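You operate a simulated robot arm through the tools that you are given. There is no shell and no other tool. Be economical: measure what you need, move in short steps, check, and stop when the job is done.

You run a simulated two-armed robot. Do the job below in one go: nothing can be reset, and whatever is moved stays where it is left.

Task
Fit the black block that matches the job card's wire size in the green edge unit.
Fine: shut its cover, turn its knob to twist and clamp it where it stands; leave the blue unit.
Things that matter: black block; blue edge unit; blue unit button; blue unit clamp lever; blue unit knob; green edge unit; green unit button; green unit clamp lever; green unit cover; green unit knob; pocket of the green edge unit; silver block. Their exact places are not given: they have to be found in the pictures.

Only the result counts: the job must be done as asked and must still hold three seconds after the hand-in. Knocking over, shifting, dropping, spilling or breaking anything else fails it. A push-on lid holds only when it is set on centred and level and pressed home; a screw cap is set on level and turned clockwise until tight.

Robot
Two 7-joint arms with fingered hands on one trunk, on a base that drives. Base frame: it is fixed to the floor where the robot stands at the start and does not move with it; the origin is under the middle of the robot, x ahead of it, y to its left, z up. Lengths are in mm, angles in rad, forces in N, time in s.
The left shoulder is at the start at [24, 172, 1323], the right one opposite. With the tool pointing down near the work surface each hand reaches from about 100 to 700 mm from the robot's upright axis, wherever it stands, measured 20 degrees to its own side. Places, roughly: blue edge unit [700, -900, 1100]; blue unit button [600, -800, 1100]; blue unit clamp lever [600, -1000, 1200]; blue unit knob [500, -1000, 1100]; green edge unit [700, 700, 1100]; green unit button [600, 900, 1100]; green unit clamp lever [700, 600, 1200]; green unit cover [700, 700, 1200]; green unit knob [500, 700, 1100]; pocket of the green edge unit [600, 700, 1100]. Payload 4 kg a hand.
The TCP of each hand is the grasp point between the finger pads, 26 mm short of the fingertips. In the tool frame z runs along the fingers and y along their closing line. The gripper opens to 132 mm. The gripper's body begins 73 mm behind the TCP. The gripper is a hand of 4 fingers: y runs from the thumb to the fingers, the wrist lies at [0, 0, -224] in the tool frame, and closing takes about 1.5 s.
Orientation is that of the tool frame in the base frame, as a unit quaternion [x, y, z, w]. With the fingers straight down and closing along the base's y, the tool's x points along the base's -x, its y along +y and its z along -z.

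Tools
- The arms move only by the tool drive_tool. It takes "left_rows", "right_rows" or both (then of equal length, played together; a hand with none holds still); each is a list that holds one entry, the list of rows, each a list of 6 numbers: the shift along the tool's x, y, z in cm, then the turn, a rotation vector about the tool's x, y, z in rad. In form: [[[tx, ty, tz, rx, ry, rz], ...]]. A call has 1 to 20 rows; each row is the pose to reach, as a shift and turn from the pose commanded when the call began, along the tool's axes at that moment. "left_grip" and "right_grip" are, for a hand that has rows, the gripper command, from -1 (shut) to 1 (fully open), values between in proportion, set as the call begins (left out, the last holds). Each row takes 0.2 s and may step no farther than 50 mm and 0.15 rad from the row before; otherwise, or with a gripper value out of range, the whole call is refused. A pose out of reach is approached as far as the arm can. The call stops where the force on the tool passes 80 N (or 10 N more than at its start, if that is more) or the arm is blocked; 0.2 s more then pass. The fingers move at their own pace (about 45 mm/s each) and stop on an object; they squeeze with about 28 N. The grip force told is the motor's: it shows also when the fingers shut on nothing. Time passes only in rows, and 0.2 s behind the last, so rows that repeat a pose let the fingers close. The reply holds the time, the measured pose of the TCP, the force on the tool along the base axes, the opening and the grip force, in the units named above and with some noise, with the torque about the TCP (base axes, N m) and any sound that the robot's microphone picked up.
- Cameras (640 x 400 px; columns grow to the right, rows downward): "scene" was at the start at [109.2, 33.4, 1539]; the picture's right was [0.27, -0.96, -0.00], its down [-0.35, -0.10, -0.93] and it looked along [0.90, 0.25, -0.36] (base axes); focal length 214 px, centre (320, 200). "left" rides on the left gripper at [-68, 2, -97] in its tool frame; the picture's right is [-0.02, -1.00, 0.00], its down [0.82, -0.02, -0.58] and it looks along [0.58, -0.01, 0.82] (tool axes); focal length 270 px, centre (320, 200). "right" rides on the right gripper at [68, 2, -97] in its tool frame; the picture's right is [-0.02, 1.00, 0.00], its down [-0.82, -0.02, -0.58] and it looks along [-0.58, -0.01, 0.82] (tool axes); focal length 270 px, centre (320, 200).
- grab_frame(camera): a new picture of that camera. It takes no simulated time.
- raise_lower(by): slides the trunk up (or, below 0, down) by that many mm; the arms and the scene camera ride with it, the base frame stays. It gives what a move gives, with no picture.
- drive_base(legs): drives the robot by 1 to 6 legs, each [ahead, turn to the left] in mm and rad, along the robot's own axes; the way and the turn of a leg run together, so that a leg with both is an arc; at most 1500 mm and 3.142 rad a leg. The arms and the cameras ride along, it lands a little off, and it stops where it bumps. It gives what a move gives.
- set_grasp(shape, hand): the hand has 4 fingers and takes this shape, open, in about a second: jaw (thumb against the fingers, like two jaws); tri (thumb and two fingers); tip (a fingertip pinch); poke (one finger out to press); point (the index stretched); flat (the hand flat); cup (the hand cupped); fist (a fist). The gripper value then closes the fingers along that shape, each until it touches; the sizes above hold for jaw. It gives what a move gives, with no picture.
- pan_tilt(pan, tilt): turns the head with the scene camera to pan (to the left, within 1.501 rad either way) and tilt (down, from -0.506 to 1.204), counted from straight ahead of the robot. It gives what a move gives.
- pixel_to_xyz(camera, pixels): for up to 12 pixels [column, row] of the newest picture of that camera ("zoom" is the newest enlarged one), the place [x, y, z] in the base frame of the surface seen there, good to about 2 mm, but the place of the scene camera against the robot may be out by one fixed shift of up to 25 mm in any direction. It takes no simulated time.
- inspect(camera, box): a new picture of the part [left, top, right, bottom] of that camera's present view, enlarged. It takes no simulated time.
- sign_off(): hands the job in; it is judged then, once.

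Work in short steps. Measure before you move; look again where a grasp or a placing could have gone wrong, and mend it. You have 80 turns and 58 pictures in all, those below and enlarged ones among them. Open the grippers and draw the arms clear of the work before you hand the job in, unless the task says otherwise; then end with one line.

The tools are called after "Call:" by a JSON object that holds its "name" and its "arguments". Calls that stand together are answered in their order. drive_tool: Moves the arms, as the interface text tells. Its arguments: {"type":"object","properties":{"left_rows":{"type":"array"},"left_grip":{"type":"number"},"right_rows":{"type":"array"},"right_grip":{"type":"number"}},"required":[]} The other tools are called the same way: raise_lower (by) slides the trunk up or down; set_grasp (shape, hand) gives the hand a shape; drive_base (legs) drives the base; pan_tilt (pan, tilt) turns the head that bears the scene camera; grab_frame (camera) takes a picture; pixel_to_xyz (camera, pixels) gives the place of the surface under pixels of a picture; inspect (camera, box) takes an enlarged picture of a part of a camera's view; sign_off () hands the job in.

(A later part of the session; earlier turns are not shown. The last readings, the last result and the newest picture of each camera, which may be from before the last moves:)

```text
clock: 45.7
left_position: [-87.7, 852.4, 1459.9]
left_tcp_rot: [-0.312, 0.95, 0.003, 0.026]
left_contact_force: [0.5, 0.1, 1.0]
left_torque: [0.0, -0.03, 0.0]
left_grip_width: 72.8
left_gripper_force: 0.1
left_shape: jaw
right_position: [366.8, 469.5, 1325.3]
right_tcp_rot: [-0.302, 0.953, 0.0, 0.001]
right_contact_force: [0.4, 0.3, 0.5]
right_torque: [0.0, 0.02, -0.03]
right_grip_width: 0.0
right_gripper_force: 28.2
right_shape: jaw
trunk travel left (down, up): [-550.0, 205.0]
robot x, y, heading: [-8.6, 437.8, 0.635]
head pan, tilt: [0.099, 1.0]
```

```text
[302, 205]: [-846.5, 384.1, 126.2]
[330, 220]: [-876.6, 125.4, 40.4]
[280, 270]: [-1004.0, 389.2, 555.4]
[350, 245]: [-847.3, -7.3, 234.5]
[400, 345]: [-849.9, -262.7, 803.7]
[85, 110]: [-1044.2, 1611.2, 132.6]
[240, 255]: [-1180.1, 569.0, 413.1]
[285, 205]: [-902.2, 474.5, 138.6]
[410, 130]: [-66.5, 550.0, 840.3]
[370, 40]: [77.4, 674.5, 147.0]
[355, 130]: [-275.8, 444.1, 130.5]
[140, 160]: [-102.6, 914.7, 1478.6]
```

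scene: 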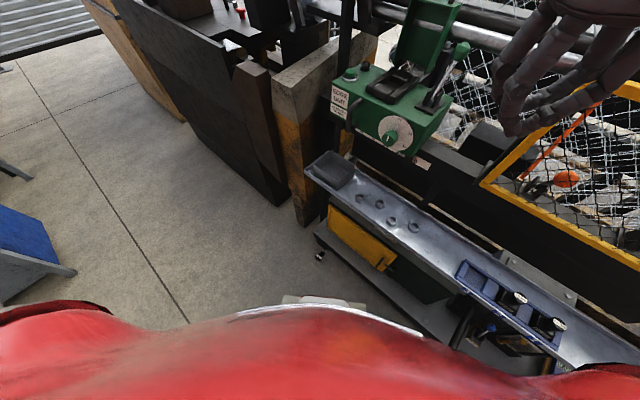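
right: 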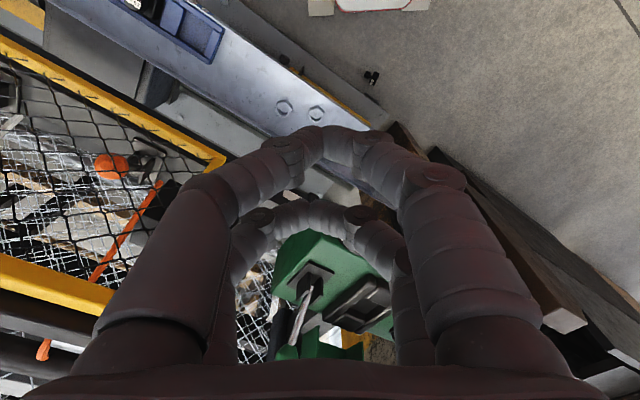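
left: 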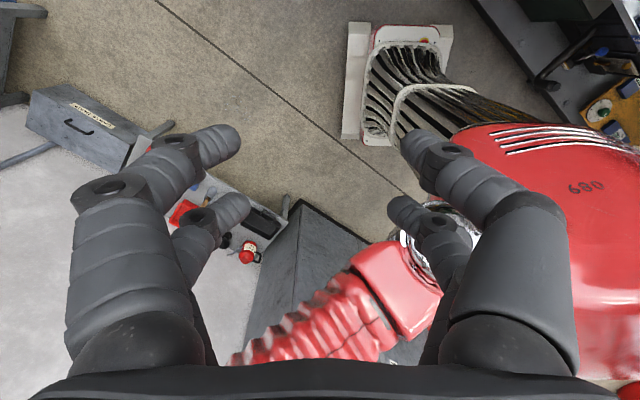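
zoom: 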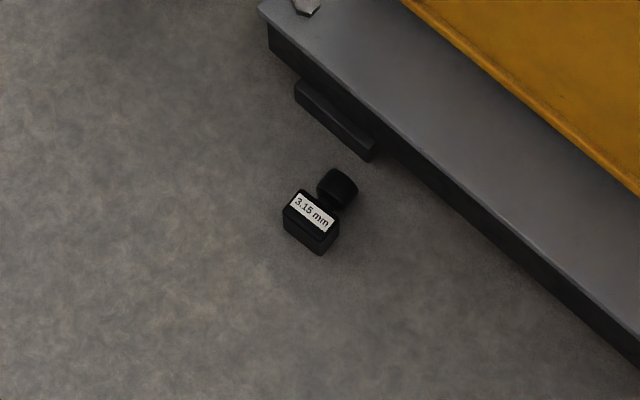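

The aisle runs from the cabinet at x≈-847 to the plinth at about 420, so the base corner must have hit the plinth while turning at x≈0. I back off first, then turn, drive and turn back.

Call:
{"name": "drive_base", "arguments": {"legs": [[-220, 0], [0, 0.936], [600, 0], [0, -1.571]]}}

```text
clock: 50.0
left_position: [-564.2, 499.6, 1460.0]
left_tcp_rot: [-0.7, 0.714, 0.014, 0.022]
left_contact_force: [0.0, 0.4, -0.2]
left_torque: [0.03, -0.07, 0.0]
left_grip_width: 72.3
left_gripper_force: 0.0
left_shape: jaw
right_position: [18.2, 625.9, 1327.3]
right_tcp_rot: [-0.69, 0.723, -0.001, 0.002]
right_contact_force: [0.0, -1.1, 0.5]
right_torque: [0.04, 0.01, 0.01]
right_grip_width: 0.0
right_gripper_force: 27.8
right_shape: jaw
trunk travel left (down, up): [-550.0, 205.0]
robot x, y, heading: [-150.4, 307.7, 1.545]
head pan, tilt: [0.099, 1.0]
stopped in leg 2: the robot was blocked; the commanded pose is now the measured one
```

It stopped 0.03 rad short of the full turn, but the pose is good. I drive ahead 600 mm.

Call:
{"name": "drive_base", "arguments": {"legs": [[600, 0]]}}

Call:
{"name": "drive_base", "arguments": {"legs": [[0, -1.54]]}}

```text
clock: 53.5
left_position: [-545.2, 1105.2, 1461.1]
left_tcp_rot: [-0.7, 0.714, 0.014, 0.022]
left_contact_force: [0.1, 1.0, -0.3]
left_torque: [0.0, -0.02, 0.01]
left_grip_width: 72.5
left_gripper_force: 0.1
left_shape: jaw
right_position: [35.3, 1231.8, 1325.9]
right_tcp_rot: [-0.691, 0.723, 0.0, 0.002]
right_contact_force: [0.8, -0.5, -0.4]
right_torque: [0.03, 0.02, -0.02]
right_grip_width: 0.1
right_gripper_force: 28.3
right_shape: jaw
trunk travel left (down, up): [-550.0, 205.0]
robot x, y, heading: [-134.2, 911.9, 1.546]
head pan, tilt: [0.099, 1.0]
```

```text
clock: 57.9
left_position: [34.6, 1333.5, 1463.7]
left_tcp_rot: [-0.029, 0.999, -0.002, 0.024]
left_contact_force: [0.3, 0.1, -0.2]
left_torque: [0.07, 0.03, -0.02]
left_grip_width: 72.8
left_gripper_force: 0.1
left_shape: jaw
right_position: [203.7, 764.6, 1329.4]
right_tcp_rot: [-0.015, 1.0, 0.001, 0.002]
right_contact_force: [-0.7, -1.9, 1.3]
right_torque: [0.15, -0.01, 0.01]
right_grip_width: 0.1
right_gripper_force: 27.7
right_shape: jaw
trunk travel left (down, up): [-550.0, 205.0]
robot x, y, heading: [-135.4, 962.8, 0.042]
head pan, tilt: [0.099, 1.0]
stopped in leg 1: the robot was blocked; the commanded pose is now the measured one
```

The robot is at (-135,963). I drive ahead 150 mm and look down at the block with the right hand's camera after opening the hand.

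Call:
{"name": "drive_base", "arguments": {"legs": [[150, -0.03]]}}

Call:
{"name": "raise_lower", "arguments": {"by": -550}}

Call:
{"name": "grab_frame", "arguments": {"camera": "right"}}

```text
clock: 59.3
left_position: [195.9, 1337.3, 1461.1]
left_tcp_rot: [-0.015, 1.0, -0.003, 0.023]
left_contact_force: [0.1, -0.3, -0.2]
left_torque: [0.0, 0.02, -0.01]
left_grip_width: 72.5
left_gripper_force: 0.1
left_shape: jaw
right_position: [349.5, 761.3, 1329.4]
right_tcp_rot: [-0.003, 1.0, -0.002, 0.001]
right_contact_force: [0.5, -0.3, -0.2]
right_torque: [0.02, 0.02, -0.01]
right_grip_width: 0.0
right_gripper_force: 27.8
right_shape: jaw
trunk travel left (down, up): [-550.0, 205.0]
robot x, y, heading: [19.5, 973.1, 0.006]
head pan, tilt: [0.099, 1.0]
```

```text
refused: -550 is not a number from -400 to 400
```

```text
29 pictures are left
```

right: 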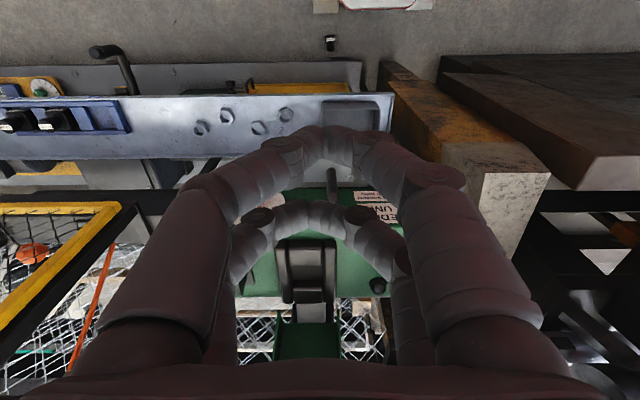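

Good view of the block at (330,42) and the unit below. I zoom in on the block and measure it and the bench edges.

Call:
{"name": "inspect", "arguments": {"camera": "right", "box": [290, 20, 370, 70]}}

Call:
{"name": "pixel_to_xyz", "arguments": {"camera": "right", "pixels": [[330, 38], [330, 43], [330, 47], [326, 38], [334, 38], [330, 49], [330, 34], [330, 55], [330, 68], [300, 75], [300, 97], [350, 105]]}}

Call:
{"name": "raise_lower", "arguments": {"by": -400}}

```text
8.00 times, centred on (330, 45) of right
```

zoom: 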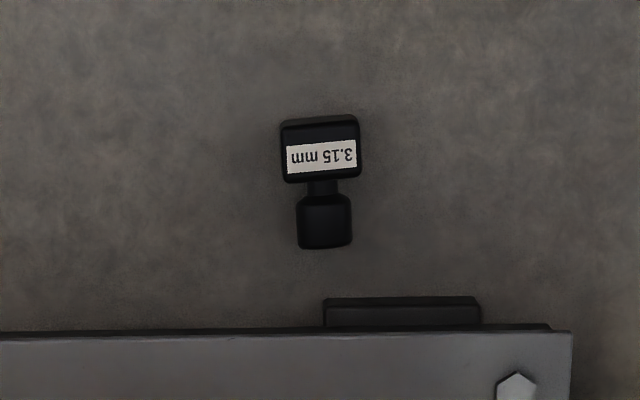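

```text
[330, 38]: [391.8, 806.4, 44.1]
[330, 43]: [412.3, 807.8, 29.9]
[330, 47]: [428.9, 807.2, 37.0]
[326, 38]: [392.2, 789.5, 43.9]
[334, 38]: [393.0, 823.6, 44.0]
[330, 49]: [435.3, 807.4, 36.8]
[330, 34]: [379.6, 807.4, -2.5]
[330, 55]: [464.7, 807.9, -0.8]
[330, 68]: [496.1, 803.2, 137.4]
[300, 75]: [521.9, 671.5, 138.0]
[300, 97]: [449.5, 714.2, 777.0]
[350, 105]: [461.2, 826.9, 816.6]
```

```text
clock: 63.1
left_position: [195.5, 1336.9, 1061.4]
left_tcp_rot: [-0.014, 1.0, -0.004, 0.025]
left_contact_force: [0.0, -1.0, 0.0]
left_torque: [-0.01, 0.0, 0.01]
left_grip_width: 72.9
left_gripper_force: 0.0
left_shape: jaw
right_position: [347.3, 763.2, 929.2]
right_tcp_rot: [-0.002, 1.0, 0.0, 0.002]
right_contact_force: [-0.7, -0.5, 0.7]
right_torque: [0.0, -0.03, 0.01]
right_grip_width: 0.1
right_gripper_force: 28.3
right_shape: jaw
trunk travel left (down, up): [-150.0, 605.0]
robot x, y, heading: [23.6, 972.4, 0.003]
head pan, tilt: [0.099, 1.0]
```

The block lies squarely: body x 382–408, y 786–828, top z 44; knob x 421–445, radius 14, pointing +x. With TCP at x≈415 the near finger pair will grip the body and the far pair the knob, a solid hold. I lower the trunk and bring the right hand down in front of the bench.

Call:
{"name": "raise_lower", "arguments": {"by": -150}}

Call:
{"name": "drive_tool", "arguments": {"right_rows": [[[-0.5, 1.5, 4.5, 0, 0, 0], [-1, 3, 9, 0, 0, 0], [-1.5, 4.4, 13, 0, 0, 0], [-1.5, 4.4, 18, 0, 0, 0], [-1.5, 4.4, 23, 0, 0, 0], [-1.5, 4.4, 28, 0, 0, 0], [-1.5, 4.4, 33, 0, 0, 0], [-1.5, 4.4, 38, 0, 0, 0], [-1.5, 4.4, 43, 0, 0, 0], [-1.5, 4.4, 48, 0, 0, 0], [-1.5, 4.4, 53, 0, 0, 0], [-1.5, 4.4, 58, 0, 0, 0], [-1.5, 4.4, 58, 0, 0, 0]]], "right_grip": 0.1}}

Call:
{"name": "grab_frame", "arguments": {"camera": "right"}}

```text
clock: 64.9
left_position: [234.0, 1341.0, 904.2]
left_tcp_rot: [-0.015, 0.999, -0.006, -0.038]
left_contact_force: [0.5, -0.5, -0.7]
left_torque: [0.0, 0.01, 0.01]
left_grip_width: 72.7
left_gripper_force: 0.0
left_shape: jaw
right_position: [333.8, 765.9, 791.0]
right_tcp_rot: [-0.001, 1.0, -0.002, 0.024]
right_contact_force: [-0.3, 0.4, -0.1]
right_torque: [-0.02, 0.1, -0.03]
right_grip_width: 0.0
right_gripper_force: 28.2
right_shape: jaw
trunk travel left (down, up): [0.0, 755.0]
robot x, y, heading: [22.2, 969.0, 0.0]
head pan, tilt: [0.099, 1.0]
```

```text
clock: 65.7
left_position: [243.5, 1340.7, 895.8]
left_tcp_rot: [-0.011, 0.999, -0.012, -0.043]
left_contact_force: [0.2, -1.0, 0.3]
left_torque: [0.09, 0.0, -0.01]
left_grip_width: 72.7
left_gripper_force: 0.0
left_shape: jaw
right_position: [400.4, 814.0, 750.1]
right_tcp_rot: [0.016, 0.991, -0.012, 0.135]
right_contact_force: [-0.1, -0.5, -0.3]
right_torque: [0.02, -0.01, -0.01]
right_grip_width: 72.3
right_gripper_force: 0.0
right_shape: jaw
right hand out of reach, approached as far as the arm can: row 1, 2, 3, 4
trunk travel left (down, up): [0.0, 755.0]
robot x, y, heading: [7.7, 965.4, -0.039]
head pan, tilt: [0.099, 1.0]
stopped in row 4 (right hand): the arm was blocked; the commanded pose is now the measured one
```

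```text
27 pictures are left
```

right: 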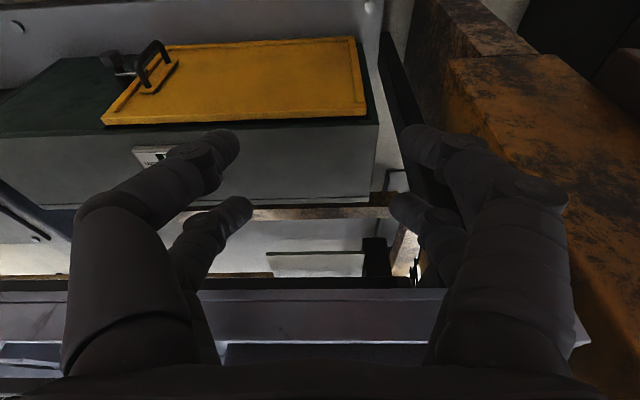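

The arm jammed because with the trunk fully down the wrist is above the shoulder. I raise the trunk again, straighten the hand, and lower the arm first.

Call:
{"name": "raise_lower", "arguments": {"by": 250}}

Call:
{"name": "drive_tool", "arguments": {"right_rows": [[[1.5, -0.5, 0, 0, 0.13, 0], [3.5, -1, 0, 0, 0.26, 0], [4.5, -1, 0, 0, 0.27, 0]]]}}

Call:
{"name": "drive_tool", "arguments": {"right_rows": [[[0, 0, 4.9, 0, 0, 0], [0, 0, 9.8, 0, 0, 0], [0, 0, 14.7, 0, 0, 0], [0, 0, 19.6, 0, 0, 0], [0, 0, 24.5, 0, 0, 0], [0, 0, 29.4, 0, 0, 0], [0, 0, 34.3, 0, 0, 0], [0, 0, 39.2, 0, 0, 0]]]}}

```text
clock: 68.3
left_position: [264.4, 1329.3, 1140.4]
left_tcp_rot: [-0.009, 0.998, -0.005, -0.055]
left_contact_force: [-0.4, 0.5, -0.9]
left_torque: [0.0, 0.01, -0.01]
left_grip_width: 72.5
left_gripper_force: 0.0
left_shape: jaw
right_position: [413.4, 804.6, 972.4]
right_tcp_rot: [0.016, 0.995, -0.006, 0.103]
right_contact_force: [-0.4, -0.5, -0.8]
right_torque: [-0.01, 0.04, 0.0]
right_grip_width: 72.6
right_gripper_force: 0.1
right_shape: jaw
trunk travel left (down, up): [-250.0, 505.0]
robot x, y, heading: [9.8, 963.1, -0.03]
head pan, tilt: [0.099, 1.0]
```

```text
clock: 69.1
left_position: [263.5, 1330.5, 1140.3]
left_tcp_rot: [-0.009, 0.998, -0.005, -0.055]
left_contact_force: [1.0, -0.1, -0.4]
left_torque: [-0.01, 0.0, 0.02]
left_grip_width: 72.7
left_gripper_force: 0.1
left_shape: jaw
right_position: [368.8, 796.4, 964.6]
right_tcp_rot: [0.017, 0.999, -0.003, -0.032]
right_contact_force: [0.1, -0.4, 0.1]
right_torque: [0.02, 0.01, 0.0]
right_grip_width: 72.5
right_gripper_force: 0.1
right_shape: jaw
trunk travel left (down, up): [-250.0, 505.0]
robot x, y, heading: [4.9, 961.0, -0.031]
head pan, tilt: [0.099, 1.0]
```

```text
clock: 70.9
left_position: [263.8, 1329.2, 1140.3]
left_tcp_rot: [-0.01, 0.998, -0.005, -0.056]
left_contact_force: [-0.5, 0.4, 0.1]
left_torque: [0.02, 0.0, -0.01]
left_grip_width: 72.5
left_gripper_force: 0.0
left_shape: jaw
right_position: [344.2, 795.8, 572.1]
right_tcp_rot: [0.016, 0.999, -0.005, -0.031]
right_contact_force: [0.0, -0.1, -0.1]
right_torque: [0.01, -0.01, 0.0]
right_grip_width: 72.2
right_gripper_force: 0.1
right_shape: jaw
trunk travel left (down, up): [-250.0, 505.0]
robot x, y, heading: [7.1, 964.5, -0.029]
head pan, tilt: [0.099, 1.0]
```

The arm descends freely now. I straighten the hand, lower it further, then lower the trunk.

Call:
{"name": "drive_tool", "arguments": {"right_rows": [[[-0.9, 0.3, 4.5, 0, -0.03, -0.015], [-1.8, 0.6, 9, 0, -0.062, -0.032], [-2.8, 0.9, 13.5, 0, -0.062, -0.032], [-3.5, 1.1, 17.5, 0, -0.062, -0.032], [-3.8, 1.1, 19.8, 0, -0.062, -0.032]]]}}

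Call:
{"name": "raise_lower", "arguments": {"by": -230}}

Call:
{"name": "grab_frame", "arguments": {"camera": "right"}}

```text
clock: 72.1
left_position: [263.1, 1329.0, 1140.9]
left_tcp_rot: [-0.008, 0.998, -0.005, -0.055]
left_contact_force: [-0.3, 0.7, -0.2]
left_torque: [0.02, -0.01, 0.02]
left_grip_width: 72.7
left_gripper_force: 0.1
left_shape: jaw
right_position: [369.0, 802.6, 372.8]
right_tcp_rot: [0.001, 1.0, -0.003, -0.001]
right_contact_force: [0.6, -0.1, -0.4]
right_torque: [0.01, 0.03, 0.04]
right_grip_width: 72.1
right_gripper_force: 0.1
right_shape: jaw
trunk travel left (down, up): [-250.0, 505.0]
robot x, y, heading: [6.7, 962.9, -0.025]
head pan, tilt: [0.099, 1.0]
```

```text
clock: 74.5
left_position: [263.3, 1329.9, 910.2]
left_tcp_rot: [-0.009, 0.998, -0.004, -0.054]
left_contact_force: [0.3, -0.1, 0.2]
left_torque: [0.02, 0.03, 0.05]
left_grip_width: 72.4
left_gripper_force: 0.1
left_shape: jaw
right_position: [369.5, 802.7, 143.4]
right_tcp_rot: [0.002, 1.0, -0.003, 0.0]
right_contact_force: [0.3, 0.0, 0.2]
right_torque: [-0.01, -0.01, -0.03]
right_grip_width: 72.7
right_gripper_force: 0.0
right_shape: jaw
trunk travel left (down, up): [-20.0, 735.0]
robot x, y, heading: [9.3, 962.3, -0.028]
head pan, tilt: [0.099, 1.0]
```

```text
26 pictures are left
```

right: 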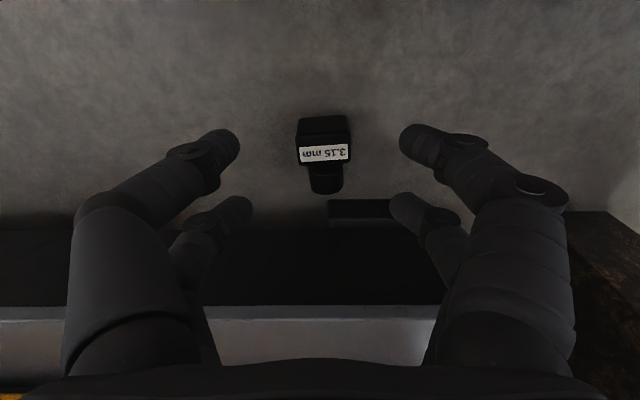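

The block is at (324,150) between the fingers. I measure it precisely.

Call:
{"name": "pixel_to_xyz", "arguments": {"camera": "right", "pixels": [[324, 153], [300, 153], [348, 153], [324, 142], [324, 163], [325, 176], [325, 184], [314, 180], [340, 180], [324, 190], [345, 207], [324, 235]]}}

```text
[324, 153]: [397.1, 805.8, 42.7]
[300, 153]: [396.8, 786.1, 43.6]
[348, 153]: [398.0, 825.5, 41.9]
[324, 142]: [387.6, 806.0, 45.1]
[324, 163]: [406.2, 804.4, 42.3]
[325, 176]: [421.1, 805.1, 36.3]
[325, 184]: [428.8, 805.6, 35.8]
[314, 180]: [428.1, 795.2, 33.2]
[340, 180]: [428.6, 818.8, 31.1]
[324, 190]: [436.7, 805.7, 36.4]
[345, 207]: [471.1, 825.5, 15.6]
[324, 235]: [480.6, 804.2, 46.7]
```

Body centre y≈806, knob x 417–441. I descend over it to TCP (415,806,36) and close: near pair on the body, far pair on the knob.

Call:
{"name": "drive_tool", "arguments": {"right_rows": [[[-2, 0.3, 3, 0, 0, 0], [-4, 0.3, 6, 0, 0, 0], [-4.6, 0.3, 9, 0, 0, 0], [-4.6, 0.3, 10.7, 0, 0, 0], [-4.6, 0.3, 10.7, 0, 0, 0]]]}}

Call:
{"name": "drive_tool", "arguments": {"right_rows": [[[0, 0, 0, 0, 0, 0], [0, 0, 0, 0, 0, 0], [0, 0, 0, 0, 0, 0], [0, 0, 0, 0, 0, 0], [0, 0, 0, 0, 0, 0], [0, 0, 0, 0, 0, 0]]], "right_grip": -1}}

Call:
{"name": "drive_tool", "arguments": {"right_rows": [[[0, 0, -2, 0, 0, 0], [1, 0, -5, 0, 0, 0], [3, 0, -9, 0, 0, 0], [3, 0, -9, 0, 0, 0]]]}}

Call:
{"name": "grab_frame", "arguments": {"camera": "right"}}

```text
clock: 75.7
left_position: [263.4, 1329.9, 909.8]
left_tcp_rot: [-0.009, 0.998, -0.005, -0.055]
left_contact_force: [-0.5, 1.0, -0.7]
left_torque: [0.04, 0.03, 0.01]
left_grip_width: 72.4
left_gripper_force: 0.1
left_shape: jaw
right_position: [415.3, 804.9, 35.7]
right_tcp_rot: [0.001, 1.0, -0.003, -0.001]
right_contact_force: [0.3, -0.5, 0.3]
right_torque: [0.0, -0.01, -0.02]
right_grip_width: 72.5
right_gripper_force: 0.1
right_shape: jaw
trunk travel left (down, up): [-20.0, 735.0]
robot x, y, heading: [10.7, 961.0, -0.029]
head pan, tilt: [0.099, 1.0]
```

```text
clock: 77.1
left_position: [262.8, 1327.7, 910.7]
left_tcp_rot: [-0.009, 0.998, -0.005, -0.055]
left_contact_force: [-0.3, -0.2, 0.6]
left_torque: [0.05, -0.04, 0.0]
left_grip_width: 72.4
left_gripper_force: 0.2
left_shape: jaw
right_position: [413.8, 804.4, 35.4]
right_tcp_rot: [0.001, 1.0, -0.003, -0.001]
right_contact_force: [1.1, -0.6, -0.3]
right_torque: [-0.01, 0.03, 0.01]
right_grip_width: 32.9
right_gripper_force: 27.6
right_shape: jaw
trunk travel left (down, up): [-20.0, 735.0]
robot x, y, heading: [6.7, 963.6, -0.028]
head pan, tilt: [0.099, 1.0]
```

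```text
clock: 78.1
left_position: [263.6, 1329.0, 910.1]
left_tcp_rot: [-0.009, 0.998, -0.005, -0.056]
left_contact_force: [-0.3, 0.1, -1.4]
left_torque: [0.01, 0.02, -0.01]
left_grip_width: 72.8
left_gripper_force: 0.1
left_shape: jaw
right_position: [385.4, 805.9, 127.0]
right_tcp_rot: [0.0, 1.0, -0.004, -0.001]
right_contact_force: [-0.2, -0.1, -4.6]
right_torque: [0.01, -0.06, -0.01]
right_grip_width: 32.8
right_gripper_force: 28.1
right_shape: jaw
trunk travel left (down, up): [-20.0, 735.0]
robot x, y, heading: [11.9, 965.1, -0.027]
head pan, tilt: [0.099, 1.0]
```

```text
25 pictures are left
```

right: 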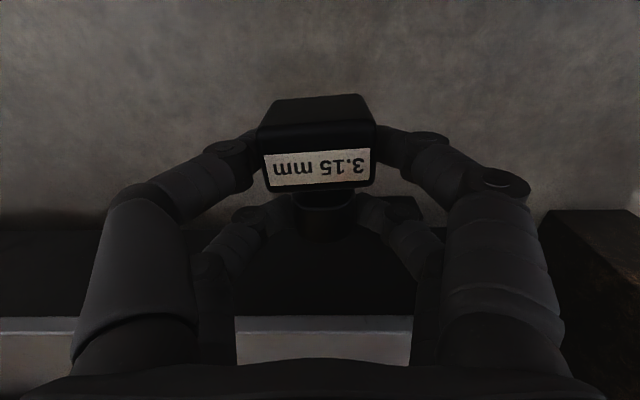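

Solid grip: width 33, load about 4.7 N, block squarely held. I raise it in front of the bench with the trunk.

Call:
{"name": "raise_lower", "arguments": {"by": 400}}

Call:
{"name": "raise_lower", "arguments": {"by": 300}}

Call:
{"name": "pan_tilt", "arguments": {"pan": -0.5, "tilt": 0.85}}

Call:
{"name": "grab_frame", "arguments": {"camera": "scene"}}

```text
clock: 81.9
left_position: [264.4, 1329.2, 1310.5]
left_tcp_rot: [-0.008, 0.998, -0.005, -0.055]
left_contact_force: [-0.5, 0.2, -0.1]
left_torque: [0.01, 0.04, 0.02]
left_grip_width: 72.8
left_gripper_force: 0.1
left_shape: jaw
right_position: [386.3, 805.8, 525.7]
right_tcp_rot: [0.001, 1.0, -0.003, -0.001]
right_contact_force: [0.1, 0.7, -5.9]
right_torque: [0.02, -0.08, -0.01]
right_grip_width: 32.9
right_gripper_force: 27.9
right_shape: jaw
trunk travel left (down, up): [-420.0, 335.0]
robot x, y, heading: [7.4, 965.6, -0.031]
head pan, tilt: [0.099, 1.0]
```

```text
clock: 84.9
left_position: [264.5, 1330.2, 1611.3]
left_tcp_rot: [-0.009, 0.999, -0.005, -0.054]
left_contact_force: [-0.4, 0.7, -0.5]
left_torque: [-0.02, 0.02, 0.01]
left_grip_width: 72.8
left_gripper_force: 0.0
left_shape: jaw
right_position: [387.1, 804.6, 825.2]
right_tcp_rot: [0.001, 1.0, -0.003, -0.001]
right_contact_force: [-0.1, 0.4, -5.2]
right_torque: [0.03, -0.05, 0.02]
right_grip_width: 32.7
right_gripper_force: 28.2
right_shape: jaw
trunk travel left (down, up): [-720.0, 35.0]
robot x, y, heading: [9.2, 964.3, -0.032]
head pan, tilt: [0.099, 1.0]
```

```text
clock: 85.9
left_position: [264.4, 1329.2, 1610.2]
left_tcp_rot: [-0.009, 0.998, -0.005, -0.055]
left_contact_force: [0.3, 0.6, -0.5]
left_torque: [0.02, 0.01, 0.0]
left_grip_width: 72.5
left_gripper_force: 0.2
left_shape: jaw
right_position: [385.9, 806.8, 825.2]
right_tcp_rot: [0.001, 1.0, -0.003, -0.001]
right_contact_force: [0.0, -0.3, -4.1]
right_torque: [-0.03, -0.03, -0.01]
right_grip_width: 32.8
right_gripper_force: 27.9
right_shape: jaw
trunk travel left (down, up): [-720.0, 35.0]
robot x, y, heading: [3.5, 962.5, -0.031]
head pan, tilt: [-0.499, 0.85]
```

```text
24 pictures are left
```

scene: 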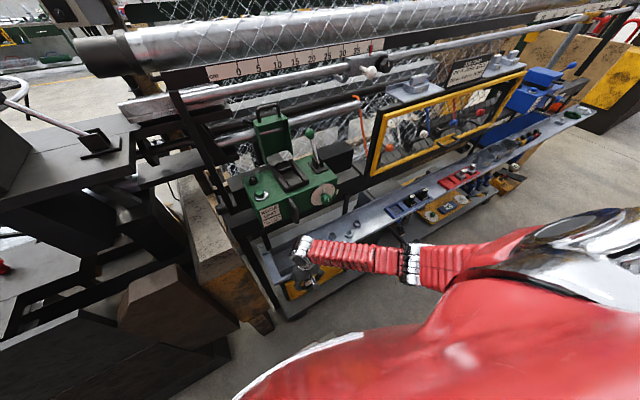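

I measure candidate flat spots for standing the block upright: the bench strip between tray and sockets, and the concrete top by the unit.

Call:
{"name": "pixel_to_xyz", "arguments": {"camera": "scene", "pixels": [[200, 225], [210, 265], [195, 185], [222, 255], [340, 222], [350, 230], [330, 232], [375, 215], [385, 222], [395, 200], [283, 262], [360, 215]]}}

Call:
{"name": "inspect", "arguments": {"camera": "scene", "box": [240, 170, 440, 295]}}

```text
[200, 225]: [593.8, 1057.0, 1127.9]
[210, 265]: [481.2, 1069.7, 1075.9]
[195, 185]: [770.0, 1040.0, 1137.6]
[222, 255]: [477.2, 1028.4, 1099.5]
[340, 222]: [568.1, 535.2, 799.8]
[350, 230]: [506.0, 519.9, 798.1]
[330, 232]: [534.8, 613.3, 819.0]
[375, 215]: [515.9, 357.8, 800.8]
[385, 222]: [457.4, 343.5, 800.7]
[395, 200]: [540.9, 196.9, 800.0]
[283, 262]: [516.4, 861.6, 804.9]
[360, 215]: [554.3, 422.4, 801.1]
```

```text
3.20 times, centred on (340, 232) of scene
```

zoom: 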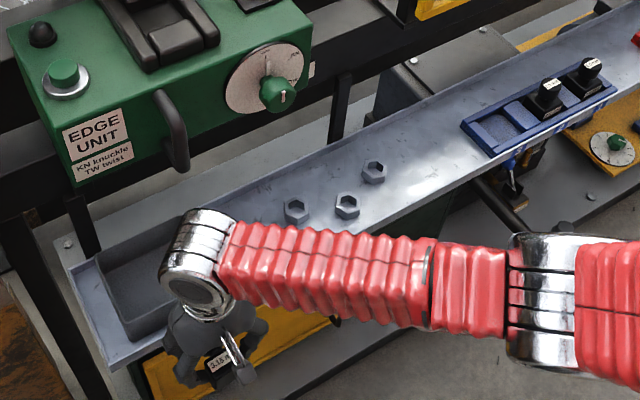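

The concrete top beside the unit (z≈1107 after correction, x from 477, y around 1050) is a roomy place just ahead of the robot. I lift the block in front of the unit and move toward it to look from above.

Call:
{"name": "drive_tool", "arguments": {"right_rows": [[[2, 0, -4, 0, 0, 0], [4, 0, -8, 0, 0, 0], [6, 0, -12, 0, 0, 0], [6, 0, -16.5, 0, 0, 0], [6, 0, -21, 0, 0, 0], [6, 0, -25.5, 0, 0, 0], [6, 0, -30, 0, 0, 0], [6, 2, -34, 0, 0, 0], [6, 5, -37, 0, 0, 0], [6, 8, -40, 0, 0, 0], [6, 11, -43, 0, 0, 0], [6, 14, -46, 0, 0, 0], [6, 17, -48, 0, 0, 0], [6, 19, -48, 0, 0, 0], [6, 19, -48, 0, 0, 0]]]}}

Call:
{"name": "grab_frame", "arguments": {"camera": "right"}}

```text
clock: 89.1
left_position: [263.8, 1329.9, 1610.5]
left_tcp_rot: [-0.009, 0.998, -0.005, -0.055]
left_contact_force: [1.1, -0.2, 0.2]
left_torque: [0.0, 0.01, -0.01]
left_grip_width: 72.5
left_gripper_force: 0.1
left_shape: jaw
right_position: [327.5, 998.4, 1305.3]
right_tcp_rot: [0.001, 1.0, -0.003, -0.001]
right_contact_force: [0.4, -0.7, -4.2]
right_torque: [0.0, -0.05, 0.0]
right_grip_width: 32.7
right_gripper_force: 27.9
right_shape: jaw
trunk travel left (down, up): [-720.0, 35.0]
robot x, y, heading: [7.4, 964.3, -0.031]
head pan, tilt: [-0.499, 0.85]
```

```text
22 pictures are left
```

right: 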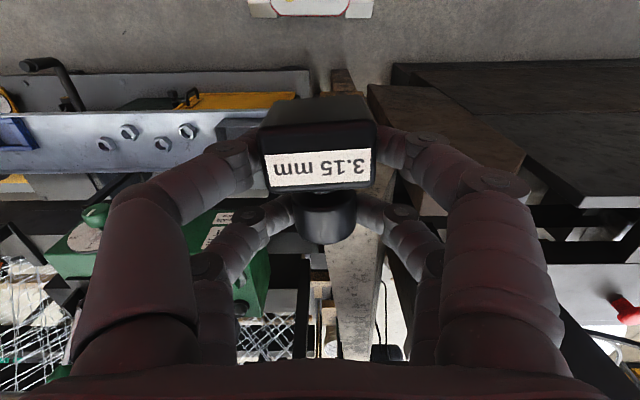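

The concrete strip shows at (355,260) below the block. I measure its edges and the front corner.

Call:
{"name": "pixel_to_xyz", "arguments": {"camera": "right", "pixels": [[350, 255], [335, 255], [370, 250], [378, 245], [345, 290], [330, 300], [365, 290], [350, 330], [325, 250], [430, 120], [345, 95], [395, 100]]}}

```text
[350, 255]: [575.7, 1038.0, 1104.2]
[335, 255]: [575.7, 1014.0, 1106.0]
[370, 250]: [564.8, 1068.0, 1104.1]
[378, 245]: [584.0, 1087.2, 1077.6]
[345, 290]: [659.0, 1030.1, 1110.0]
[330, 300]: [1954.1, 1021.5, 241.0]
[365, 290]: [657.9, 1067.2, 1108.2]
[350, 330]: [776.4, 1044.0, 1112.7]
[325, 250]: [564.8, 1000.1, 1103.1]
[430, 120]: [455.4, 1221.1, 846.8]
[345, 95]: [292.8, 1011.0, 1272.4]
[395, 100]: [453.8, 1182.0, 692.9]
```

The concrete top is at z≈1104, y 1000–1078, from x≈480. I lower the trunk a little, then move forward over it while pitching the hand up so the knob points upward.

Call:
{"name": "raise_lower", "arguments": {"by": -80}}

Call:
{"name": "drive_tool", "arguments": {"right_rows": [[[-1.6, 0.4, 0, 0, -0.13, 0], [-3.2, 0.8, 0, 0, -0.26, 0], [-4.8, 1.2, 0, 0, -0.39, 0], [-6.4, 1.6, 0, 0, -0.52, 0], [-8, 2, 0, 0, -0.65, 0], [-9.6, 2.4, 0, 0, -0.78, 0], [-11.2, 2.8, 0, 0, -0.91, 0], [-12.8, 3.2, 0, 0, -1.04, 0], [-14.4, 3.6, 0, 0, -1.17, 0], [-16, 3.7, 0, 0, -1.3, 0], [-17.6, 3.7, 0, 0, -1.43, 0], [-19, 3.7, 0, 0, -1.57, 0], [-19, 3.7, 0, 0, -1.57, 0], [-19, 3.7, 0, 0, -1.57, 0]]]}}

```text
clock: 90.3
left_position: [264.1, 1327.7, 1529.6]
left_tcp_rot: [-0.009, 0.998, -0.005, -0.056]
left_contact_force: [0.4, -0.5, -0.4]
left_torque: [0.0, 0.0, 0.01]
left_grip_width: 72.6
left_gripper_force: 0.1
left_shape: jaw
right_position: [326.9, 999.8, 1224.3]
right_tcp_rot: [0.001, 1.0, -0.004, -0.001]
right_contact_force: [-0.5, -0.1, -5.8]
right_torque: [0.03, -0.09, -0.03]
right_grip_width: 32.3
right_gripper_force: 27.9
right_shape: jaw
trunk travel left (down, up): [-640.0, 115.0]
robot x, y, heading: [9.0, 966.5, -0.031]
head pan, tilt: [-0.499, 0.85]
```

```text
clock: 93.3
left_position: [264.2, 1330.1, 1530.9]
left_tcp_rot: [-0.009, 0.998, -0.005, -0.055]
left_contact_force: [-0.6, -0.3, -0.6]
left_torque: [0.01, -0.01, -0.02]
left_grip_width: 72.5
left_gripper_force: 0.0
left_shape: jaw
right_position: [518.3, 1035.9, 1224.2]
right_tcp_rot: [-0.002, 0.708, -0.003, 0.706]
right_contact_force: [0.7, -0.5, -4.0]
right_torque: [0.01, 0.08, -0.04]
right_grip_width: 32.4
right_gripper_force: 28.2
right_shape: jaw
trunk travel left (down, up): [-640.0, 115.0]
robot x, y, heading: [6.2, 963.7, -0.031]
head pan, tilt: [-0.499, 0.85]
```

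The hand is now exactly level with the block upright. I lower it to just above the concrete and check with the head camera.

Call:
{"name": "drive_tool", "arguments": {"right_rows": [[[3, 0, 0, 0, 0, 0], [6, 0, 0, 0, 0, 0], [8, 0, 0, 0, 0, 0], [8, 0, 0, 0, 0, 0]]]}}

Call:
{"name": "pan_tilt", "arguments": {"pan": 0.1, "tilt": 0.75}}

Call:
{"name": "grab_frame", "arguments": {"camera": "scene"}}

```text
clock: 94.3
left_position: [263.6, 1329.8, 1531.3]
left_tcp_rot: [-0.009, 0.998, -0.005, -0.055]
left_contact_force: [0.0, 0.0, -0.7]
left_torque: [-0.01, 0.0, -0.01]
left_grip_width: 72.4
left_gripper_force: 0.2
left_shape: jaw
right_position: [516.3, 1035.5, 1141.8]
right_tcp_rot: [-0.002, 0.708, -0.003, 0.706]
right_contact_force: [0.9, 1.0, -4.7]
right_torque: [-0.03, 0.06, -0.01]
right_grip_width: 32.5
right_gripper_force: 28.2
right_shape: jaw
trunk travel left (down, up): [-640.0, 115.0]
robot x, y, heading: [9.6, 965.8, -0.036]
head pan, tilt: [-0.499, 0.85]
```

```text
clock: 95.3
left_position: [263.3, 1328.6, 1530.8]
left_tcp_rot: [-0.009, 0.998, -0.005, -0.056]
left_contact_force: [-0.8, -0.6, 0.3]
left_torque: [-0.01, 0.01, -0.02]
left_grip_width: 72.6
left_gripper_force: 0.1
left_shape: jaw
right_position: [516.2, 1034.5, 1142.7]
right_tcp_rot: [-0.002, 0.708, -0.003, 0.706]
right_contact_force: [0.5, 0.4, -5.1]
right_torque: [-0.01, 0.06, 0.01]
right_grip_width: 32.7
right_gripper_force: 27.8
right_shape: jaw
trunk travel left (down, up): [-640.0, 115.0]
robot x, y, heading: [3.1, 963.9, -0.027]
head pan, tilt: [0.099, 0.75]
```

```text
21 pictures are left
```

scene: 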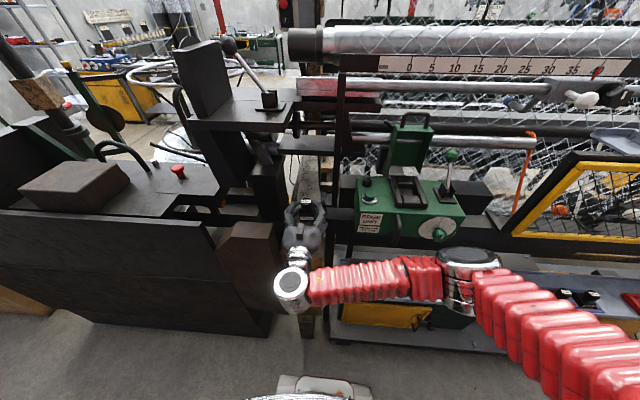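

The block is over the concrete strip at (305,210). I lower in 2 mm steps until the load comes off.

Call:
{"name": "drive_tool", "arguments": {"right_rows": [[[0.2, 0, 0, 0, 0, 0], [0.4, 0, 0, 0, 0, 0], [0.5, 0, 0, 0, 0, 0], [0.5, 0, 0, 0, 0, 0]]]}}

```text
clock: 96.3
left_position: [263.7, 1327.6, 1530.1]
left_tcp_rot: [-0.009, 0.998, -0.006, -0.055]
left_contact_force: [-0.5, -0.4, 0.7]
left_torque: [0.02, 0.0, 0.01]
left_grip_width: 72.4
left_gripper_force: 0.1
left_shape: jaw
right_position: [515.6, 1034.7, 1140.6]
right_tcp_rot: [-0.002, 0.707, -0.003, 0.707]
right_contact_force: [1.1, -0.8, 1.0]
right_torque: [0.12, -0.14, 0.0]
right_grip_width: 32.5
right_gripper_force: 27.6
right_shape: jaw
trunk travel left (down, up): [-640.0, 115.0]
robot x, y, heading: [10.2, 961.0, -0.029]
head pan, tilt: [0.099, 0.75]
```

The load is off (+1 N), so the block stands on the concrete. I open the hand and draw straight back.

Call:
{"name": "drive_tool", "arguments": {"right_rows": [[[0, 0, 0, 0, 0, 0], [0, 0, 0, 0, 0, 0], [0, 0, 0, 0, 0, 0], [0, 0, 0, 0, 0, 0], [-0.2, 0, -2, 0, 0, 0], [-0.2, 0, -6, 0, 0, 0], [-0.2, 0, -10, 0, 0, 0], [-2, 0, -14, 0, 0, 0]]], "right_grip": 0.2}}

Call:
{"name": "inspect", "arguments": {"camera": "scene", "box": [260, 100, 500, 250]}}

Call:
{"name": "pixel_to_xyz", "arguments": {"camera": "zoom", "pixels": [[395, 220], [395, 250], [380, 270], [510, 170], [460, 340], [425, 100], [285, 240]]}}

```text
clock: 98.1
left_position: [261.1, 1329.6, 1530.4]
left_tcp_rot: [-0.009, 0.998, -0.005, -0.054]
left_contact_force: [-0.6, 1.0, 0.0]
left_torque: [0.02, 0.01, 0.02]
left_grip_width: 72.6
left_gripper_force: 0.0
left_shape: jaw
right_position: [374.9, 1035.3, 1160.6]
right_tcp_rot: [-0.003, 0.707, -0.003, 0.707]
right_contact_force: [-0.3, -0.1, 0.7]
right_torque: [0.01, -0.01, -0.01]
right_grip_width: 78.7
right_gripper_force: 0.1
right_shape: jaw
trunk travel left (down, up): [-640.0, 115.0]
robot x, y, heading: [9.5, 963.3, -0.03]
head pan, tilt: [0.099, 0.75]
```

```text
2.67 times, centred on (380, 175) of scene
```

zoom: 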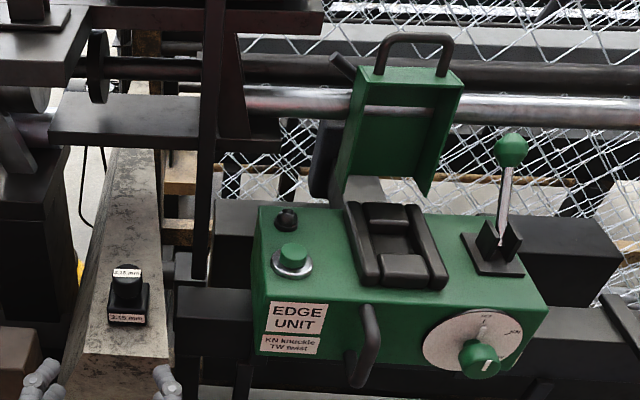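

```text
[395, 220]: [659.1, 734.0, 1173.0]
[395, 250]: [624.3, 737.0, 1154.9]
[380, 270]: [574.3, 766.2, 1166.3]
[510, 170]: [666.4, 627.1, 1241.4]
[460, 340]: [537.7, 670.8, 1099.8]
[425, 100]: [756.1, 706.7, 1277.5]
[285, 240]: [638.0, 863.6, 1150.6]
```

The block stands upright on the concrete with its label toward the robot, and the pocket is open with its rails at about (400,245) in the zoom. I turn the hand back to pointing down, above and in front of the block.

Call:
{"name": "drive_tool", "arguments": {"right_rows": [[[-2, 0, -0.5, 0, 0.13, 0], [-4, 0, -1, 0, 0.26, 0], [-6, 0, -1.5, 0, 0.39, 0], [-8, 0, -2, 0, 0.52, 0], [-10, 0, -2, 0, 0.65, 0], [-11.5, 0, -1.5, 0, 0.78, 0], [-12, 0, -1, 0, 0.91, 0], [-12, 0, 0, 0, 1.04, 0], [-12, 0, 2, 0, 1.17, 0], [-12, 0, 4, 0, 1.3, 0], [-12, 0, 6, 0, 1.43, 0], [-12, 0, 8, 0, 1.57, 0], [-12, 0, 8, 0, 1.57, 0], [-12, 0, 8, 0, 1.57, 0]]]}}

Call:
{"name": "grab_frame", "arguments": {"camera": "right"}}

```text
clock: 99.2
left_position: [262.8, 1328.3, 1530.9]
left_tcp_rot: [-0.009, 0.998, -0.005, -0.055]
left_contact_force: [-0.5, 0.1, -0.2]
left_torque: [-0.01, -0.03, -0.01]
left_grip_width: 72.5
left_gripper_force: 0.0
left_shape: jaw
right_position: [370.7, 978.9, 1178.6]
right_tcp_rot: [-0.037, 0.868, -0.114, 0.483]
right_contact_force: [-0.6, 0.2, 0.1]
right_torque: [0.01, 0.04, 0.02]
right_grip_width: 79.0
right_gripper_force: 0.1
right_shape: jaw
trunk travel left (down, up): [-640.0, 115.0]
robot x, y, heading: [5.6, 961.7, -0.034]
head pan, tilt: [0.099, 0.75]
stopped in row 5 (right hand): the arm was blocked; the commanded pose is now the measured one
```

```text
19 pictures are left
```

right: 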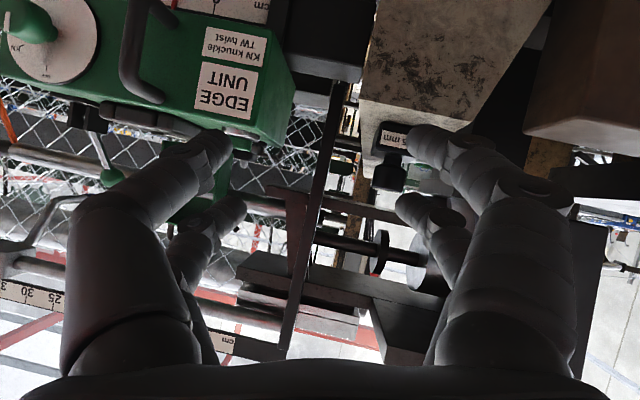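

The arm folded against the body when retracting. I go up and forward first, then finish straightening to vertical.

Call:
{"name": "drive_tool", "arguments": {"right_rows": [[[-3, -0.8, -1.8, 0, 0, 0], [-6, -1.7, -3.7, 0, 0, 0], [-9.1, -2.5, -5.6, 0, 0, 0], [-11.5, -1.5, -3.5, -0.03, 0.126, 0.01], [-13.5, -0.6, -1.4, -0.06, 0.252, 0.019], [-13.5, -0.6, -1.4, -0.09, 0.378, 0.029], [-13.5, -0.6, -1.4, -0.119, 0.504, 0.038], [-13.5, -0.6, -1.4, -0.149, 0.63, 0.048], [-13.5, -0.6, -1.4, -0.178, 0.757, 0.058], [-13.5, -0.6, -1.4, -0.208, 0.883, 0.067], [-13.5, -0.6, -1.4, -0.238, 1.009, 0.077], [-13.5, -0.6, -1.4, -0.238, 1.009, 0.077]]]}}

Call:
{"name": "grab_frame", "arguments": {"camera": "right"}}

```text
clock: 99.9
left_position: [265.7, 1330.1, 1531.3]
left_tcp_rot: [-0.009, 0.998, -0.005, -0.056]
left_contact_force: [1.1, -0.3, -0.4]
left_torque: [-0.03, 0.01, 0.03]
left_grip_width: 72.5
left_gripper_force: 0.1
left_shape: jaw
right_position: [375.9, 930.8, 1207.6]
right_tcp_rot: [-0.064, 0.86, -0.203, 0.464]
right_contact_force: [-0.1, -0.8, -0.1]
right_torque: [0.01, -0.01, -0.01]
right_grip_width: 79.3
right_gripper_force: 0.0
right_shape: jaw
trunk travel left (down, up): [-640.0, 115.0]
robot x, y, heading: [3.8, 961.1, -0.031]
head pan, tilt: [0.099, 0.75]
stopped in row 3 (right hand): the arm was blocked; the commanded pose is now the measured one
```

```text
18 pictures are left
```

right: 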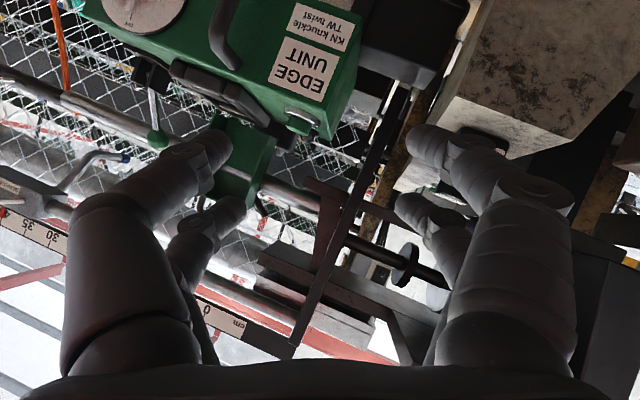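

Still blocked while drawn in close. The reverse of the way in worked further out, so I extend forward first (clear of unit and block) and rotate there.

Call:
{"name": "drive_tool", "arguments": {"right_rows": [[[-2, 0.2, 1.7, 0, 0, 0], [-4, 0.5, 3.4, 0, 0, 0], [-5.7, 0.7, 5, -0.03, 0.06, 0.01], [-6.5, 0.3, 4.5, -0.08, 0.18, 0.025], [-6.5, 0.3, 4.5, -0.13, 0.3, 0.042], [-6.5, 0.3, 4.5, -0.185, 0.425, 0.058], [-6.5, 0.3, 4.5, -0.24, 0.55, 0.075], [-6.5, 0.3, 4.5, -0.295, 0.675, 0.092], [-6.5, 0.3, 4.5, -0.35, 0.8, 0.11], [-6.5, 0.3, 4.5, -0.4, 0.91, 0.126], [-6.5, 0.3, 4.5, -0.426, 0.973, 0.134], [-6.5, 0.3, 4.5, -0.426, 0.973, 0.134]]]}}

```text
clock: 100.8
left_position: [262.9, 1329.6, 1531.8]
left_tcp_rot: [-0.009, 0.998, -0.005, -0.057]
left_contact_force: [-1.2, -0.7, 0.0]
left_torque: [-0.01, 0.02, 0.0]
left_grip_width: 72.5
left_gripper_force: 0.0
left_shape: jaw
right_position: [457.8, 877.9, 1187.8]
right_tcp_rot: [-0.065, 0.883, -0.265, 0.381]
right_contact_force: [0.1, -0.1, -0.6]
right_torque: [-0.01, -0.03, 0.01]
right_grip_width: 79.2
right_gripper_force: 0.0
right_shape: jaw
trunk travel left (down, up): [-640.0, 115.0]
robot x, y, heading: [8.4, 965.8, -0.028]
head pan, tilt: [0.099, 0.75]
stopped in row 4 (right hand): the arm was blocked; the commanded pose is now the measured one
```

The arm is drifting to the right and lagging. I raise the trunk to clear everything, then turn slowly to vertical while moving in the direction the arm prefers.

Call:
{"name": "raise_lower", "arguments": {"by": 115}}

Call:
{"name": "grab_frame", "arguments": {"camera": "scene"}}

```text
clock: 102.3
left_position: [265.0, 1329.1, 1646.0]
left_tcp_rot: [-0.009, 0.998, -0.004, -0.055]
left_contact_force: [0.1, -0.1, -0.1]
left_torque: [0.0, 0.03, 0.04]
left_grip_width: 72.6
left_gripper_force: 0.1
left_shape: jaw
right_position: [459.9, 868.4, 1304.1]
right_tcp_rot: [-0.063, 0.879, -0.275, 0.385]
right_contact_force: [0.4, -0.7, -0.7]
right_torque: [0.0, 0.03, 0.02]
right_grip_width: 78.9
right_gripper_force: 0.0
right_shape: jaw
trunk travel left (down, up): [-755.0, 0.0]
robot x, y, heading: [7.6, 965.2, -0.026]
head pan, tilt: [0.099, 0.75]
```

```text
17 pictures are left
```

scene: 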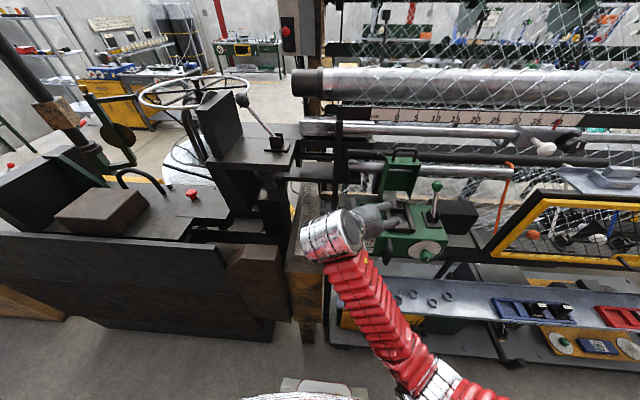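

The elbow has swung low, so the wrist cannot bend down there. I retrace the way that worked: back to the level pose well above the block, then the reverse of the original arc.

Call:
{"name": "drive_tool", "arguments": {"right_rows": [[[-1.5, 1.6, -0.6, -0.039, -0.09, 0.062], [-2.9, 3.2, -1.3, -0.078, -0.181, 0.124], [-4.4, 4.8, -1.9, -0.117, -0.272, 0.186], [-5.9, 6.4, -2.6, -0.156, -0.363, 0.248], [-7.3, 8, -3.2, -0.195, -0.454, 0.31], [-8.8, 9.6, -3.8, -0.234, -0.545, 0.372], [-10.2, 11.2, -4.5, -0.273, -0.635, 0.435], [-11.7, 12.8, -5.1, -0.312, -0.726, 0.497], [-11.7, 12.8, -5.1, -0.312, -0.726, 0.497], [-11.7, 12.8, -5.1, -0.312, -0.726, 0.497]]]}}

```text
clock: 104.5
left_position: [263.4, 1328.6, 1645.7]
left_tcp_rot: [-0.009, 0.998, -0.005, -0.055]
left_contact_force: [-0.8, 0.2, 0.0]
left_torque: [0.01, -0.01, 0.03]
left_grip_width: 72.5
left_gripper_force: 0.2
left_shape: jaw
right_position: [518.5, 1029.0, 1327.8]
right_tcp_rot: [-0.009, 0.708, -0.012, 0.706]
right_contact_force: [-0.1, 0.2, -0.7]
right_torque: [-0.01, 0.01, 0.0]
right_grip_width: 78.9
right_gripper_force: 0.0
right_shape: jaw
trunk travel left (down, up): [-755.0, 0.0]
robot x, y, heading: [13.5, 964.5, -0.033]
head pan, tilt: [0.099, 0.75]
```

Back at the level pose. Now the reverse of the original arc.

Call:
{"name": "drive_tool", "arguments": {"right_rows": [[[0, 0, -1.6, 0, 0.13, 0], [0, 0, -3.2, 0, 0.26, 0], [0, -0.4, -4.8, 0, 0.39, 0], [0, -0.8, -6.4, 0, 0.52, 0], [0, -1.2, -8, 0, 0.65, 0], [0, -1.6, -9.6, 0, 0.78, 0], [0, -2, -11.2, 0, 0.91, 0], [0, -2.4, -12.8, 0, 1.04, 0], [0, -2.8, -14.4, 0, 1.17, 0], [0, -3.2, -16, 0, 1.3, 0], [0, -3.6, -17.6, 0, 1.43, 0], [0, -3.6, -19, 0, 1.57, 0], [0, -3.6, -19, 0, 1.57, 0]]]}}

```text
clock: 105.2
left_position: [263.6, 1330.5, 1647.1]
left_tcp_rot: [-0.008, 0.998, -0.005, -0.055]
left_contact_force: [0.1, -0.6, 0.7]
left_torque: [0.0, 0.01, -0.01]
left_grip_width: 72.5
left_gripper_force: 0.1
left_shape: jaw
right_position: [490.6, 995.5, 1295.6]
right_tcp_rot: [-0.036, 0.795, -0.066, 0.602]
right_contact_force: [-0.4, 0.1, -0.3]
right_torque: [0.0, -0.03, 0.01]
right_grip_width: 79.1
right_gripper_force: 0.2
right_shape: jaw
trunk travel left (down, up): [-755.0, 0.0]
robot x, y, heading: [7.1, 967.8, -0.03]
head pan, tilt: [0.099, 0.75]
stopped in row 3 (right hand): the arm was blocked; the commanded pose is now the measured one
```

The wrist is limited while the forearm rises; it needs the forearm hanging. I take the hand down in front of the unit (clear of bench and concrete) while turning it to point down.

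Call:
{"name": "drive_tool", "arguments": {"right_rows": [[[2.5, -3.7, -0.2, 0, 0, 0], [5.1, -7.4, -0.5, 0, 0, 0], [9.3, -7.1, -0.8, 0, 0, 0], [13.6, -6.8, -1.2, -0.014, 0.13, 0.008], [17.8, -6.5, -1.5, -0.028, 0.26, 0.015], [22.1, -6.2, -1.9, -0.043, 0.39, 0.023], [26, -5.6, -1, -0.057, 0.52, 0.031], [29.9, -5, 0, -0.071, 0.65, 0.039], [33.7, -4.4, 0.8, -0.085, 0.776, 0.046], [37.6, -3.8, 1.6, -0.1, 0.905, 0.054], [41.4, -3.2, 2.5, -0.114, 1.034, 0.062], [41.4, -3.2, 2.5, -0.128, 1.163, 0.069], [41.4, -3.2, 2.5, -0.142, 1.293, 0.077], [41.4, -3.2, 2.5, -0.142, 1.293, 0.077]]]}}

```text
clock: 108.2
left_position: [262.2, 1329.4, 1648.1]
left_tcp_rot: [-0.008, 0.998, -0.005, -0.055]
left_contact_force: [0.4, -0.2, -0.4]
left_torque: [0.04, 0.0, 0.0]
left_grip_width: 72.7
left_gripper_force: 0.1
left_shape: jaw
right_position: [398.4, 905.8, 900.4]
right_tcp_rot: [-0.001, 1.0, 0.002, 0.0]
right_contact_force: [-0.1, 0.2, -0.2]
right_torque: [-0.01, -0.04, -0.02]
right_grip_width: 79.3
right_gripper_force: 0.0
right_shape: jaw
trunk travel left (down, up): [-755.0, 0.0]
robot x, y, heading: [9.1, 964.3, -0.033]
head pan, tilt: [0.099, 0.75]
```

Vertical again at (398,906,900). I raise it and go above the block, far pair aligned to the knob around (530,1035).

Call:
{"name": "drive_tool", "arguments": {"right_rows": [[[1, 0, -4.5, 0, 0, 0], [2, 0, -9, 0, 0, 0], [3, 1, -13.5, 0, 0, 0], [4, 2, -18, 0, 0, 0], [4, 3, -22.5, 0, 0, 0], [4, 4, -27, 0, 0, 0], [4, 6, -31, 0, 0, 0], [4, 9, -34, 0, 0, 0], [2, 12, -37, 0, 0, 0], [-1, 13, -38, 0, 0, 0], [-5, 13, -38, 0, 0, 0], [-9, 13, -38, 0, 0, 0], [-9, 13, -38, 0, 0, 0]]], "right_grip": 0.0}}

Call:
{"name": "grab_frame", "arguments": {"camera": "right"}}

```text
clock: 111.0
left_position: [263.5, 1329.2, 1646.6]
left_tcp_rot: [-0.009, 0.998, -0.005, -0.055]
left_contact_force: [-0.9, -0.1, 0.3]
left_torque: [-0.02, -0.04, -0.01]
left_grip_width: 72.7
left_gripper_force: 0.1
left_shape: jaw
right_position: [491.5, 1034.7, 1279.2]
right_tcp_rot: [0.0, 1.0, 0.002, 0.001]
right_contact_force: [0.5, -0.7, 0.5]
right_torque: [0.02, -0.01, -0.02]
right_grip_width: 66.4
right_gripper_force: 0.1
right_shape: jaw
trunk travel left (down, up): [-755.0, 0.0]
robot x, y, heading: [5.3, 965.9, -0.031]
head pan, tilt: [0.099, 0.75]
```

```text
16 pictures are left
```

right: 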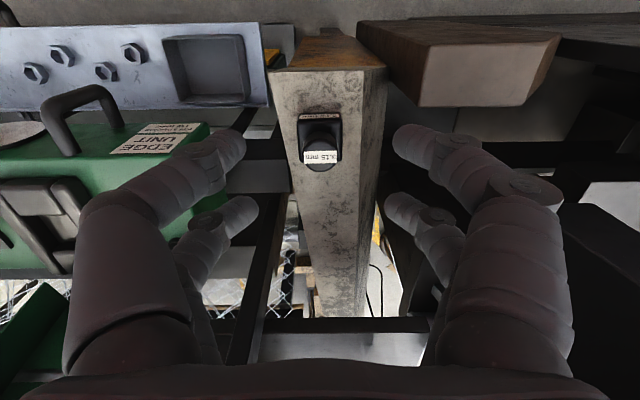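

The block stands squarely at (320,150). I measure its knob, and the unit parts in view.

Call:
{"name": "pixel_to_xyz", "arguments": {"camera": "right", "pixels": [[321, 150], [321, 156], [306, 156], [337, 156], [321, 144], [321, 166], [321, 128], [302, 130], [340, 130], [310, 180], [36, 220], [20, 250]]}}

```text
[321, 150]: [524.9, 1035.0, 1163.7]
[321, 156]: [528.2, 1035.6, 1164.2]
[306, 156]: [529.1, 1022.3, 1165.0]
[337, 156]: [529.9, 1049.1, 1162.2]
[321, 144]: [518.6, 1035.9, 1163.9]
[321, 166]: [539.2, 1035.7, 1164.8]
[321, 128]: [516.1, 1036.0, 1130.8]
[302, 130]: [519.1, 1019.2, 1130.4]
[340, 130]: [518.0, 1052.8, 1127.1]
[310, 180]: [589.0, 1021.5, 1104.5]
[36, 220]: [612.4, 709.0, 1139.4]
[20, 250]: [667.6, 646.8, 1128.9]
```

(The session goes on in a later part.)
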